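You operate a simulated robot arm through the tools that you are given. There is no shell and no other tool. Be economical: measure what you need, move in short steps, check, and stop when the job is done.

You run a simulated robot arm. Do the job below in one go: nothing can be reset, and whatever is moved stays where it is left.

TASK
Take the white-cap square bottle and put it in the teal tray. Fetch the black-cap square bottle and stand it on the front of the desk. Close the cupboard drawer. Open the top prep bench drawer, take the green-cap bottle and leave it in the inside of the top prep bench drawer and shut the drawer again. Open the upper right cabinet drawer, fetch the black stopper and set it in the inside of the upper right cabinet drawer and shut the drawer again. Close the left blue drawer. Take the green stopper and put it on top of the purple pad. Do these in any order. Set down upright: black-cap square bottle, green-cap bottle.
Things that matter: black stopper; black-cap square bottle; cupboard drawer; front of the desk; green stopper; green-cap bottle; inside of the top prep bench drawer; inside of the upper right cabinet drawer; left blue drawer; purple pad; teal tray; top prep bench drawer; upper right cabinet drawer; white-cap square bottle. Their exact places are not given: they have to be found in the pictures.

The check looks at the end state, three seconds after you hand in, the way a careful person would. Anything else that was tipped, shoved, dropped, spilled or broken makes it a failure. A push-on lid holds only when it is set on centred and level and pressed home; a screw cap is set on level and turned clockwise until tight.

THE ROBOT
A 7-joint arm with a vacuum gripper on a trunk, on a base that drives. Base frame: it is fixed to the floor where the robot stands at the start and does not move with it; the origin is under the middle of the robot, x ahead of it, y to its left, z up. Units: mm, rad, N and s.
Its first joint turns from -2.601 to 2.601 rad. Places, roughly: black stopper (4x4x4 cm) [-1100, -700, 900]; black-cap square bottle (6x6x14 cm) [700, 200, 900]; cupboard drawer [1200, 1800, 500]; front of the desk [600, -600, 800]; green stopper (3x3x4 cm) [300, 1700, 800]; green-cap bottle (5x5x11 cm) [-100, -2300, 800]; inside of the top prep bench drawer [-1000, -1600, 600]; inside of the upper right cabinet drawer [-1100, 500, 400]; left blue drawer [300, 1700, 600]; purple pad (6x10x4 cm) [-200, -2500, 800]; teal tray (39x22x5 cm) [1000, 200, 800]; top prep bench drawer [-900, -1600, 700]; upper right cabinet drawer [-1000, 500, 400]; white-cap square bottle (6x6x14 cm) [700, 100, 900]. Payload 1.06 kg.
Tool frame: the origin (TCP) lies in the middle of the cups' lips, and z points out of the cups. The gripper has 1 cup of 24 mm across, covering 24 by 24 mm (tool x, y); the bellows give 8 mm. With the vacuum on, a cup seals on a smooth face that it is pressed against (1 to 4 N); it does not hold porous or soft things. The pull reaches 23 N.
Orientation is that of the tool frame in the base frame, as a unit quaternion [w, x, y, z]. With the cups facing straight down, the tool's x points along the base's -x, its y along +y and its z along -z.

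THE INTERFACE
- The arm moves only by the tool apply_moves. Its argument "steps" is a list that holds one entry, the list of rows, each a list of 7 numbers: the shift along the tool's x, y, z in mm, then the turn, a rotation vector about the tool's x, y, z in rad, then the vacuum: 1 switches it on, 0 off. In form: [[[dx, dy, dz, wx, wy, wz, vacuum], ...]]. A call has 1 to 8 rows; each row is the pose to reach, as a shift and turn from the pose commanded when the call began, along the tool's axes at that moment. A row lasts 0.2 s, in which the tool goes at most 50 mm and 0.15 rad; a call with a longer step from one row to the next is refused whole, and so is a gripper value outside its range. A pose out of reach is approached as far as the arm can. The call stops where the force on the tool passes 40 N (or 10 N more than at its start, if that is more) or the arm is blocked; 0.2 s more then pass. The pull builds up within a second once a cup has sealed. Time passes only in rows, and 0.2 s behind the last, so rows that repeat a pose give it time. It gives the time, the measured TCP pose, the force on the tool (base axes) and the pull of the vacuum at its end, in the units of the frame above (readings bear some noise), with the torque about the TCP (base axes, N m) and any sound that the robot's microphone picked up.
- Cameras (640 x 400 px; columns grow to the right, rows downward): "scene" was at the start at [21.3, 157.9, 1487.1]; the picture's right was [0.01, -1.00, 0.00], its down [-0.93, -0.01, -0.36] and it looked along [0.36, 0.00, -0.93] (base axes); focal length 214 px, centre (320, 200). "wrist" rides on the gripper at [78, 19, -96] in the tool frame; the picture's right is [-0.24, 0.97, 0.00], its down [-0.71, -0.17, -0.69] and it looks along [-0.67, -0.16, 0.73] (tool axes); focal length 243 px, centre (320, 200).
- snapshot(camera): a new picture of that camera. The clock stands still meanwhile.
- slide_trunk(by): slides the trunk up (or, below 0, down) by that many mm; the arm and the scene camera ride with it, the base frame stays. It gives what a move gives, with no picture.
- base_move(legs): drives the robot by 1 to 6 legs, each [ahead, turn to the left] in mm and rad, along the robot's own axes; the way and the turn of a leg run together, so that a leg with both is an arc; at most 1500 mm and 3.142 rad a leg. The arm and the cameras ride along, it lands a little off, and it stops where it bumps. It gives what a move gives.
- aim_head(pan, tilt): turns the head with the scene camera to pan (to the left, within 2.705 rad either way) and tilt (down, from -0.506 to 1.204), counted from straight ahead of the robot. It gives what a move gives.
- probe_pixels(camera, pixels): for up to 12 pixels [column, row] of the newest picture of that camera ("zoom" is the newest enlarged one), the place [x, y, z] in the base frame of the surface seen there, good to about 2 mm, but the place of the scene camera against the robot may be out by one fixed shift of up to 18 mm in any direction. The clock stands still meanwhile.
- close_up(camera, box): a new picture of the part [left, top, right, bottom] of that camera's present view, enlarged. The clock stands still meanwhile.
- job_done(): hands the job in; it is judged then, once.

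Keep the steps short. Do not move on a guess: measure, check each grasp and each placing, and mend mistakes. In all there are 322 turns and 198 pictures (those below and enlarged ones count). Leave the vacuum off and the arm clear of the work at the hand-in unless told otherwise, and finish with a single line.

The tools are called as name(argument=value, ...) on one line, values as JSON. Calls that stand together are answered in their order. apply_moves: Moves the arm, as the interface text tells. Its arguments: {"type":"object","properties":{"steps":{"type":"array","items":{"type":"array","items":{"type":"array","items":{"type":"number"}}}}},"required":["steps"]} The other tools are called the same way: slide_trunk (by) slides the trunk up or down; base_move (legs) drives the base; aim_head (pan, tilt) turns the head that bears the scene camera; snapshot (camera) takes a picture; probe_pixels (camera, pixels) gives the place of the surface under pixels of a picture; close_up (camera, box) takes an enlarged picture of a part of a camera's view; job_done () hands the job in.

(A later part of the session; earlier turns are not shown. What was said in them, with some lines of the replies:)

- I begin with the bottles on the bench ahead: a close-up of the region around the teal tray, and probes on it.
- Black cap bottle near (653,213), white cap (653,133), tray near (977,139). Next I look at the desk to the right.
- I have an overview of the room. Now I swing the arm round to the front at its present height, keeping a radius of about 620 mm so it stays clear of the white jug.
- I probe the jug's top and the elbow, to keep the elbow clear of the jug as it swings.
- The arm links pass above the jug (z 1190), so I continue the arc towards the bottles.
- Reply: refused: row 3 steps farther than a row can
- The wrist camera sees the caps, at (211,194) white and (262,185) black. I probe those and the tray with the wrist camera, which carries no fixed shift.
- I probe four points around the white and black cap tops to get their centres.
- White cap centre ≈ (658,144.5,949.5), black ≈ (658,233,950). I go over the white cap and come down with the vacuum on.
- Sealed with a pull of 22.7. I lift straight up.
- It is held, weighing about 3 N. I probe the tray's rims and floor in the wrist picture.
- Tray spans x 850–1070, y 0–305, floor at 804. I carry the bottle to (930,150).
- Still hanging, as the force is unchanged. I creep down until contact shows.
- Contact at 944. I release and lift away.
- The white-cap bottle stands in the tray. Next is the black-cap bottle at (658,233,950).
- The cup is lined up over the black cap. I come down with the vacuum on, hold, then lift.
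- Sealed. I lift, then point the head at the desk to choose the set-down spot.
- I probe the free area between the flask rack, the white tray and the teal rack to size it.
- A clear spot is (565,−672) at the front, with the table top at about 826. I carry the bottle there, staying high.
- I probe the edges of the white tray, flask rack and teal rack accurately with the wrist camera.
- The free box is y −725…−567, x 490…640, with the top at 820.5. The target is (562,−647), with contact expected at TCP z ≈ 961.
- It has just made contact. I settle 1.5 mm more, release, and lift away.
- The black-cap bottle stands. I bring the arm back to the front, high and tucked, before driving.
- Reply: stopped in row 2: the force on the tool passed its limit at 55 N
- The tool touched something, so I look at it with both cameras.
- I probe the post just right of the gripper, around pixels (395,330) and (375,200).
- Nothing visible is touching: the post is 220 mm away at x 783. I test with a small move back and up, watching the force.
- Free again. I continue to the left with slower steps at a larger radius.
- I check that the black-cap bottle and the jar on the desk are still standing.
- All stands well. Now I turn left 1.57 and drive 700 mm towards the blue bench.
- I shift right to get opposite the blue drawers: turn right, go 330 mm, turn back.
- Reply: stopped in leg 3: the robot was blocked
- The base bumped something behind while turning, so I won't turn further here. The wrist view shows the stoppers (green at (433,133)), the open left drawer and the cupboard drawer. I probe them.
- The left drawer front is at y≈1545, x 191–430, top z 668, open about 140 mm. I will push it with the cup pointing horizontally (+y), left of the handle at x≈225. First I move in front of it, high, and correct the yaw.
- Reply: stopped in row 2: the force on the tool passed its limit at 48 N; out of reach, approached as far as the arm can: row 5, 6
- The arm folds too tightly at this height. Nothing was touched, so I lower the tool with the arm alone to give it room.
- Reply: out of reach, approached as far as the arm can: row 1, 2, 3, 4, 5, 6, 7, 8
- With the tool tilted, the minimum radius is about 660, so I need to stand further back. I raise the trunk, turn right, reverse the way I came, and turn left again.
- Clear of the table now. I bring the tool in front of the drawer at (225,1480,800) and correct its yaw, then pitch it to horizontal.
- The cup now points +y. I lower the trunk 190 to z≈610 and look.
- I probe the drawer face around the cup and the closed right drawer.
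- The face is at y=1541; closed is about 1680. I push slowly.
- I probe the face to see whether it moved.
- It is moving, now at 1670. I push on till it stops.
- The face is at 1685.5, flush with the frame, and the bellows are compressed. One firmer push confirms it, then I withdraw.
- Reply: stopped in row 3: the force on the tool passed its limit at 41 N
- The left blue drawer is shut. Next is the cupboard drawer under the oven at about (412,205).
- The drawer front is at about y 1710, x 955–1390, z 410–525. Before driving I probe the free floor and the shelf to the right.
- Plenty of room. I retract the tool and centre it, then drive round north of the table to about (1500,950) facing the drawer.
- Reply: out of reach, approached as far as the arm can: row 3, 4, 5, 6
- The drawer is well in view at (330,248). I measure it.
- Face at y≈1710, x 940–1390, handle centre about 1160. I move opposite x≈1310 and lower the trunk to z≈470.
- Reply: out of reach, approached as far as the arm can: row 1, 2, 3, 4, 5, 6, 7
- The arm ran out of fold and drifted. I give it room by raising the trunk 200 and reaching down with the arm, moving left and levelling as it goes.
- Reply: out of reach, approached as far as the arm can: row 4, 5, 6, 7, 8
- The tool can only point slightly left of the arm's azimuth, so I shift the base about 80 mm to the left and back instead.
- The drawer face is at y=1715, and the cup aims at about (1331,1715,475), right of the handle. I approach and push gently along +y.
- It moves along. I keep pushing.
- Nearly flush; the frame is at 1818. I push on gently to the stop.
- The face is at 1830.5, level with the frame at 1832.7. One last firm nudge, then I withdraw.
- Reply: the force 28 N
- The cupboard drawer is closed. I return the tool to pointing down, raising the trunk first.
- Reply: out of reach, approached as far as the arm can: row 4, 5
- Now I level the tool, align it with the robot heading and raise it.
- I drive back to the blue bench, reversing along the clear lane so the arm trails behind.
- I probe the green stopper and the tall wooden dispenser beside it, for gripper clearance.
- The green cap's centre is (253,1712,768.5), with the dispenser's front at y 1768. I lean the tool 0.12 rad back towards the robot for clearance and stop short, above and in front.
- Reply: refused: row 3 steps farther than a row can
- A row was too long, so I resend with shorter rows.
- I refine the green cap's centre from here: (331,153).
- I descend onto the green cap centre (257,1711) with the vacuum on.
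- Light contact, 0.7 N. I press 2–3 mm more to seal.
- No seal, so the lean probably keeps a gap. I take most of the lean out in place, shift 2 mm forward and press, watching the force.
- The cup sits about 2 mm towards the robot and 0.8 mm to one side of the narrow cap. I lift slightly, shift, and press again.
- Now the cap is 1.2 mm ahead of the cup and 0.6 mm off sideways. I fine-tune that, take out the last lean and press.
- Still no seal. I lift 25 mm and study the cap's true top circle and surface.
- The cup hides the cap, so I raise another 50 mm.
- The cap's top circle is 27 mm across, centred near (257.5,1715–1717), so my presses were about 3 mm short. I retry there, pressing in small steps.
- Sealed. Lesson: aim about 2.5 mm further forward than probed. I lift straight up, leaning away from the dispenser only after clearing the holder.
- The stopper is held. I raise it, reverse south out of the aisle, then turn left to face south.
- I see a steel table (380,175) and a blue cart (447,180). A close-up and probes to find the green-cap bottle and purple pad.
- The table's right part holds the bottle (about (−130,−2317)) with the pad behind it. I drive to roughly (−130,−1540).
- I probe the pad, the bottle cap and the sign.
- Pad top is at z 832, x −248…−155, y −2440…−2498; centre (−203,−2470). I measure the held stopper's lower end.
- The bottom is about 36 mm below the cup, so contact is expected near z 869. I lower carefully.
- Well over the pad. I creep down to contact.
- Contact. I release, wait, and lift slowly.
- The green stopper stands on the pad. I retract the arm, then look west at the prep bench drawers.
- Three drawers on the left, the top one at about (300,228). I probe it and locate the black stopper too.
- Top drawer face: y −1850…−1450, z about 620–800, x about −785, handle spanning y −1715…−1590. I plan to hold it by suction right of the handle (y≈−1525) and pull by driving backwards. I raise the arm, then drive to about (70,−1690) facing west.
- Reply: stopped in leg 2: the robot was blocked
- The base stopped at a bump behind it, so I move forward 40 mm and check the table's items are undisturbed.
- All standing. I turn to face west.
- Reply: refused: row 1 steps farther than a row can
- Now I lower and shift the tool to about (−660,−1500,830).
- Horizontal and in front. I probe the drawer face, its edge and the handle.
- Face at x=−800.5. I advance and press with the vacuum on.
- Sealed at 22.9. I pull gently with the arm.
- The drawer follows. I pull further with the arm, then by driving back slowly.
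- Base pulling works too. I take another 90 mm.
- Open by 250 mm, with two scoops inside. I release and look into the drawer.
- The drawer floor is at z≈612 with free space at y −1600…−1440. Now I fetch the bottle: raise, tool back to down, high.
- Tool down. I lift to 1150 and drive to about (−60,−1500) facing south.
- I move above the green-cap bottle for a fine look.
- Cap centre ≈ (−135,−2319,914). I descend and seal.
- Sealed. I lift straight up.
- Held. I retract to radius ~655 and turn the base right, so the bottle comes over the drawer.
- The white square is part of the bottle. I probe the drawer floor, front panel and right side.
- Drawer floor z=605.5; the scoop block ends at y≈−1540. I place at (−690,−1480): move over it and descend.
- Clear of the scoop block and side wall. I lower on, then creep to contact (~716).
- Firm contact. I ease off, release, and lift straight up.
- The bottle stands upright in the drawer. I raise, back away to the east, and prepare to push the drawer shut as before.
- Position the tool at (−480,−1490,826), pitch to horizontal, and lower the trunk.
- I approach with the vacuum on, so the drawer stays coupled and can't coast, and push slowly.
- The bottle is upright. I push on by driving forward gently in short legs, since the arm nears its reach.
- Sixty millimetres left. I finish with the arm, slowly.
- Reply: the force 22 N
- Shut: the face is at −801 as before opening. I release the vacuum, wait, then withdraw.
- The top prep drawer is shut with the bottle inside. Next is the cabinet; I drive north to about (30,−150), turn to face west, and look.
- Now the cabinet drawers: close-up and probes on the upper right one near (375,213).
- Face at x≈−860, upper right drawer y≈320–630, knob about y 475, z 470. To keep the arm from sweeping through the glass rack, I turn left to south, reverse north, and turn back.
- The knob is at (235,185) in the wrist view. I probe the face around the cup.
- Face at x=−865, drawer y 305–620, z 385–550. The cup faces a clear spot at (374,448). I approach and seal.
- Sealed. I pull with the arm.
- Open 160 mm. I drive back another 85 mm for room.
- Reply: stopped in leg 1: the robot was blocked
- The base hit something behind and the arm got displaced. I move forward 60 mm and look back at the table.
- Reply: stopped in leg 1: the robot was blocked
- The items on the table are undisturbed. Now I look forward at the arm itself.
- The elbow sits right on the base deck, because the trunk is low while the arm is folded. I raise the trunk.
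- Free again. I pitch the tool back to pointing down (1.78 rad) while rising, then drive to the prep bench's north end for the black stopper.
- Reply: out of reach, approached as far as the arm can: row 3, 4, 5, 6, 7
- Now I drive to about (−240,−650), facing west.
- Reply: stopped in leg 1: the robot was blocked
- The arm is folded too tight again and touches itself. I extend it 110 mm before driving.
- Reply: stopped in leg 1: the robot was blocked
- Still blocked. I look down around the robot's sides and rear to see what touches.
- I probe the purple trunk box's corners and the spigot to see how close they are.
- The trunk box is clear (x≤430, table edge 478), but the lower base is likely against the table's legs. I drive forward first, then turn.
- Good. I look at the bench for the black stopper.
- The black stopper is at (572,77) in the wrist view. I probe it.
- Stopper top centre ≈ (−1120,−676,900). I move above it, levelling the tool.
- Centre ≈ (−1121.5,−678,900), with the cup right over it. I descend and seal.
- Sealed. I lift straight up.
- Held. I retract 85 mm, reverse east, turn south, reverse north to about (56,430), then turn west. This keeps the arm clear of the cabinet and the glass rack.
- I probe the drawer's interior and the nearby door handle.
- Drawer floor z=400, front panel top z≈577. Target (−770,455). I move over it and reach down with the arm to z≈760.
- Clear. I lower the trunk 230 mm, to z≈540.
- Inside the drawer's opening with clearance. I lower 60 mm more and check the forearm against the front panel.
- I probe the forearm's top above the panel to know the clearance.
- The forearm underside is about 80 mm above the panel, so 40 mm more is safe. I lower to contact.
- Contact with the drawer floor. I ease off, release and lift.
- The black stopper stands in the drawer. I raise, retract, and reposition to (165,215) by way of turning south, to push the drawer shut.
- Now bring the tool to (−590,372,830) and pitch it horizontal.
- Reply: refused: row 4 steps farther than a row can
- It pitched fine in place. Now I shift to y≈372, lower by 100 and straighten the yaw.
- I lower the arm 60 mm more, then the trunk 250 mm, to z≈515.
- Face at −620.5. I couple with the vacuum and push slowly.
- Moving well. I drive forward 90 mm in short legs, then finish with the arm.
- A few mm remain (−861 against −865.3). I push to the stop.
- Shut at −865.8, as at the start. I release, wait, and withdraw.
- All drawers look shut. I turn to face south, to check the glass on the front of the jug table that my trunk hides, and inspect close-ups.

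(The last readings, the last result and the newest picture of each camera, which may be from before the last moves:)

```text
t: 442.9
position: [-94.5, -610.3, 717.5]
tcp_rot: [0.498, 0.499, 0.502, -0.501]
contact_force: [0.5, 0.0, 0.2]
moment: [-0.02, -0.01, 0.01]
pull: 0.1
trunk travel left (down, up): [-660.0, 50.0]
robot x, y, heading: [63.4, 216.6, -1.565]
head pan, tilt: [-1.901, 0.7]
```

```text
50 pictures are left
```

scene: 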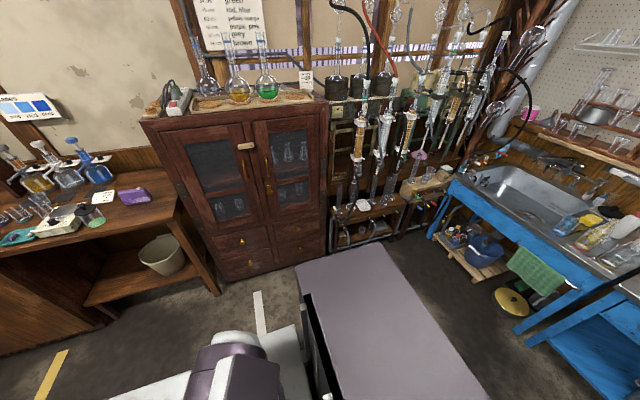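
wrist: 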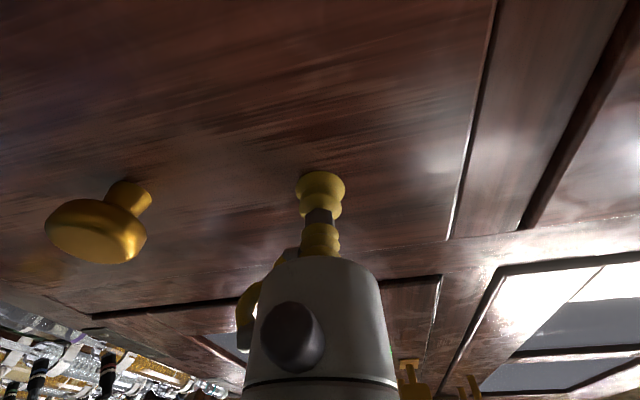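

I check the small glass with a close-up and compare it with the start.

aim_head(pan=1.9, tilt=0.75)

close_up(camera="scene", box=[230, 230, 380, 340])

probe_pixels(camera="zoom", pixels=[[206, 220], [320, 310], [560, 250]])

close_up(camera="scene", box=[0, 150, 240, 300])

```text
t: 446.0
position: [-95.1, -612.0, 716.9]
tcp_rot: [0.499, 0.498, 0.502, -0.501]
contact_force: [-0.9, 0.1, -0.2]
moment: [-0.02, -0.02, -0.02]
pull: 0.0
trunk travel left (down, up): [-660.0, 50.0]
robot x, y, heading: [69.0, 212.9, -1.573]
head pan, tilt: [1.901, 0.75]
```

```text
3.64 times, centred on (305, 285) of scene
```

zoom: 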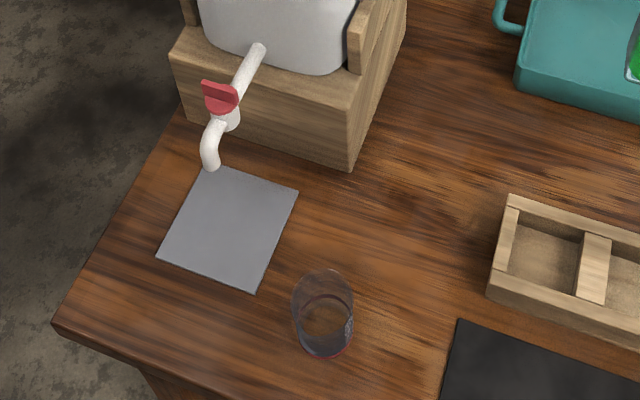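

```text
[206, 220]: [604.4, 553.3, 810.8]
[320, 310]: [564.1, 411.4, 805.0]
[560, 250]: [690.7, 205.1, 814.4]
```

```text
2.67 times, centred on (120, 225) of scene
```

zoom: 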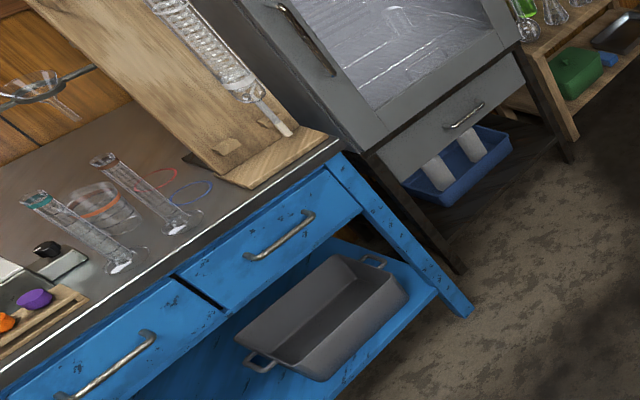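

Everything is in place: drawers shut, bottles and stoppers standing, nothing disturbed, vacuum off and the arm clear. I hand in.

job_done()

```text
The job is handed in.
```

All the tasks are done and the job is handed in: both square bottles, the green-cap bottle and both stoppers are where you asked, and all four drawers are shut.
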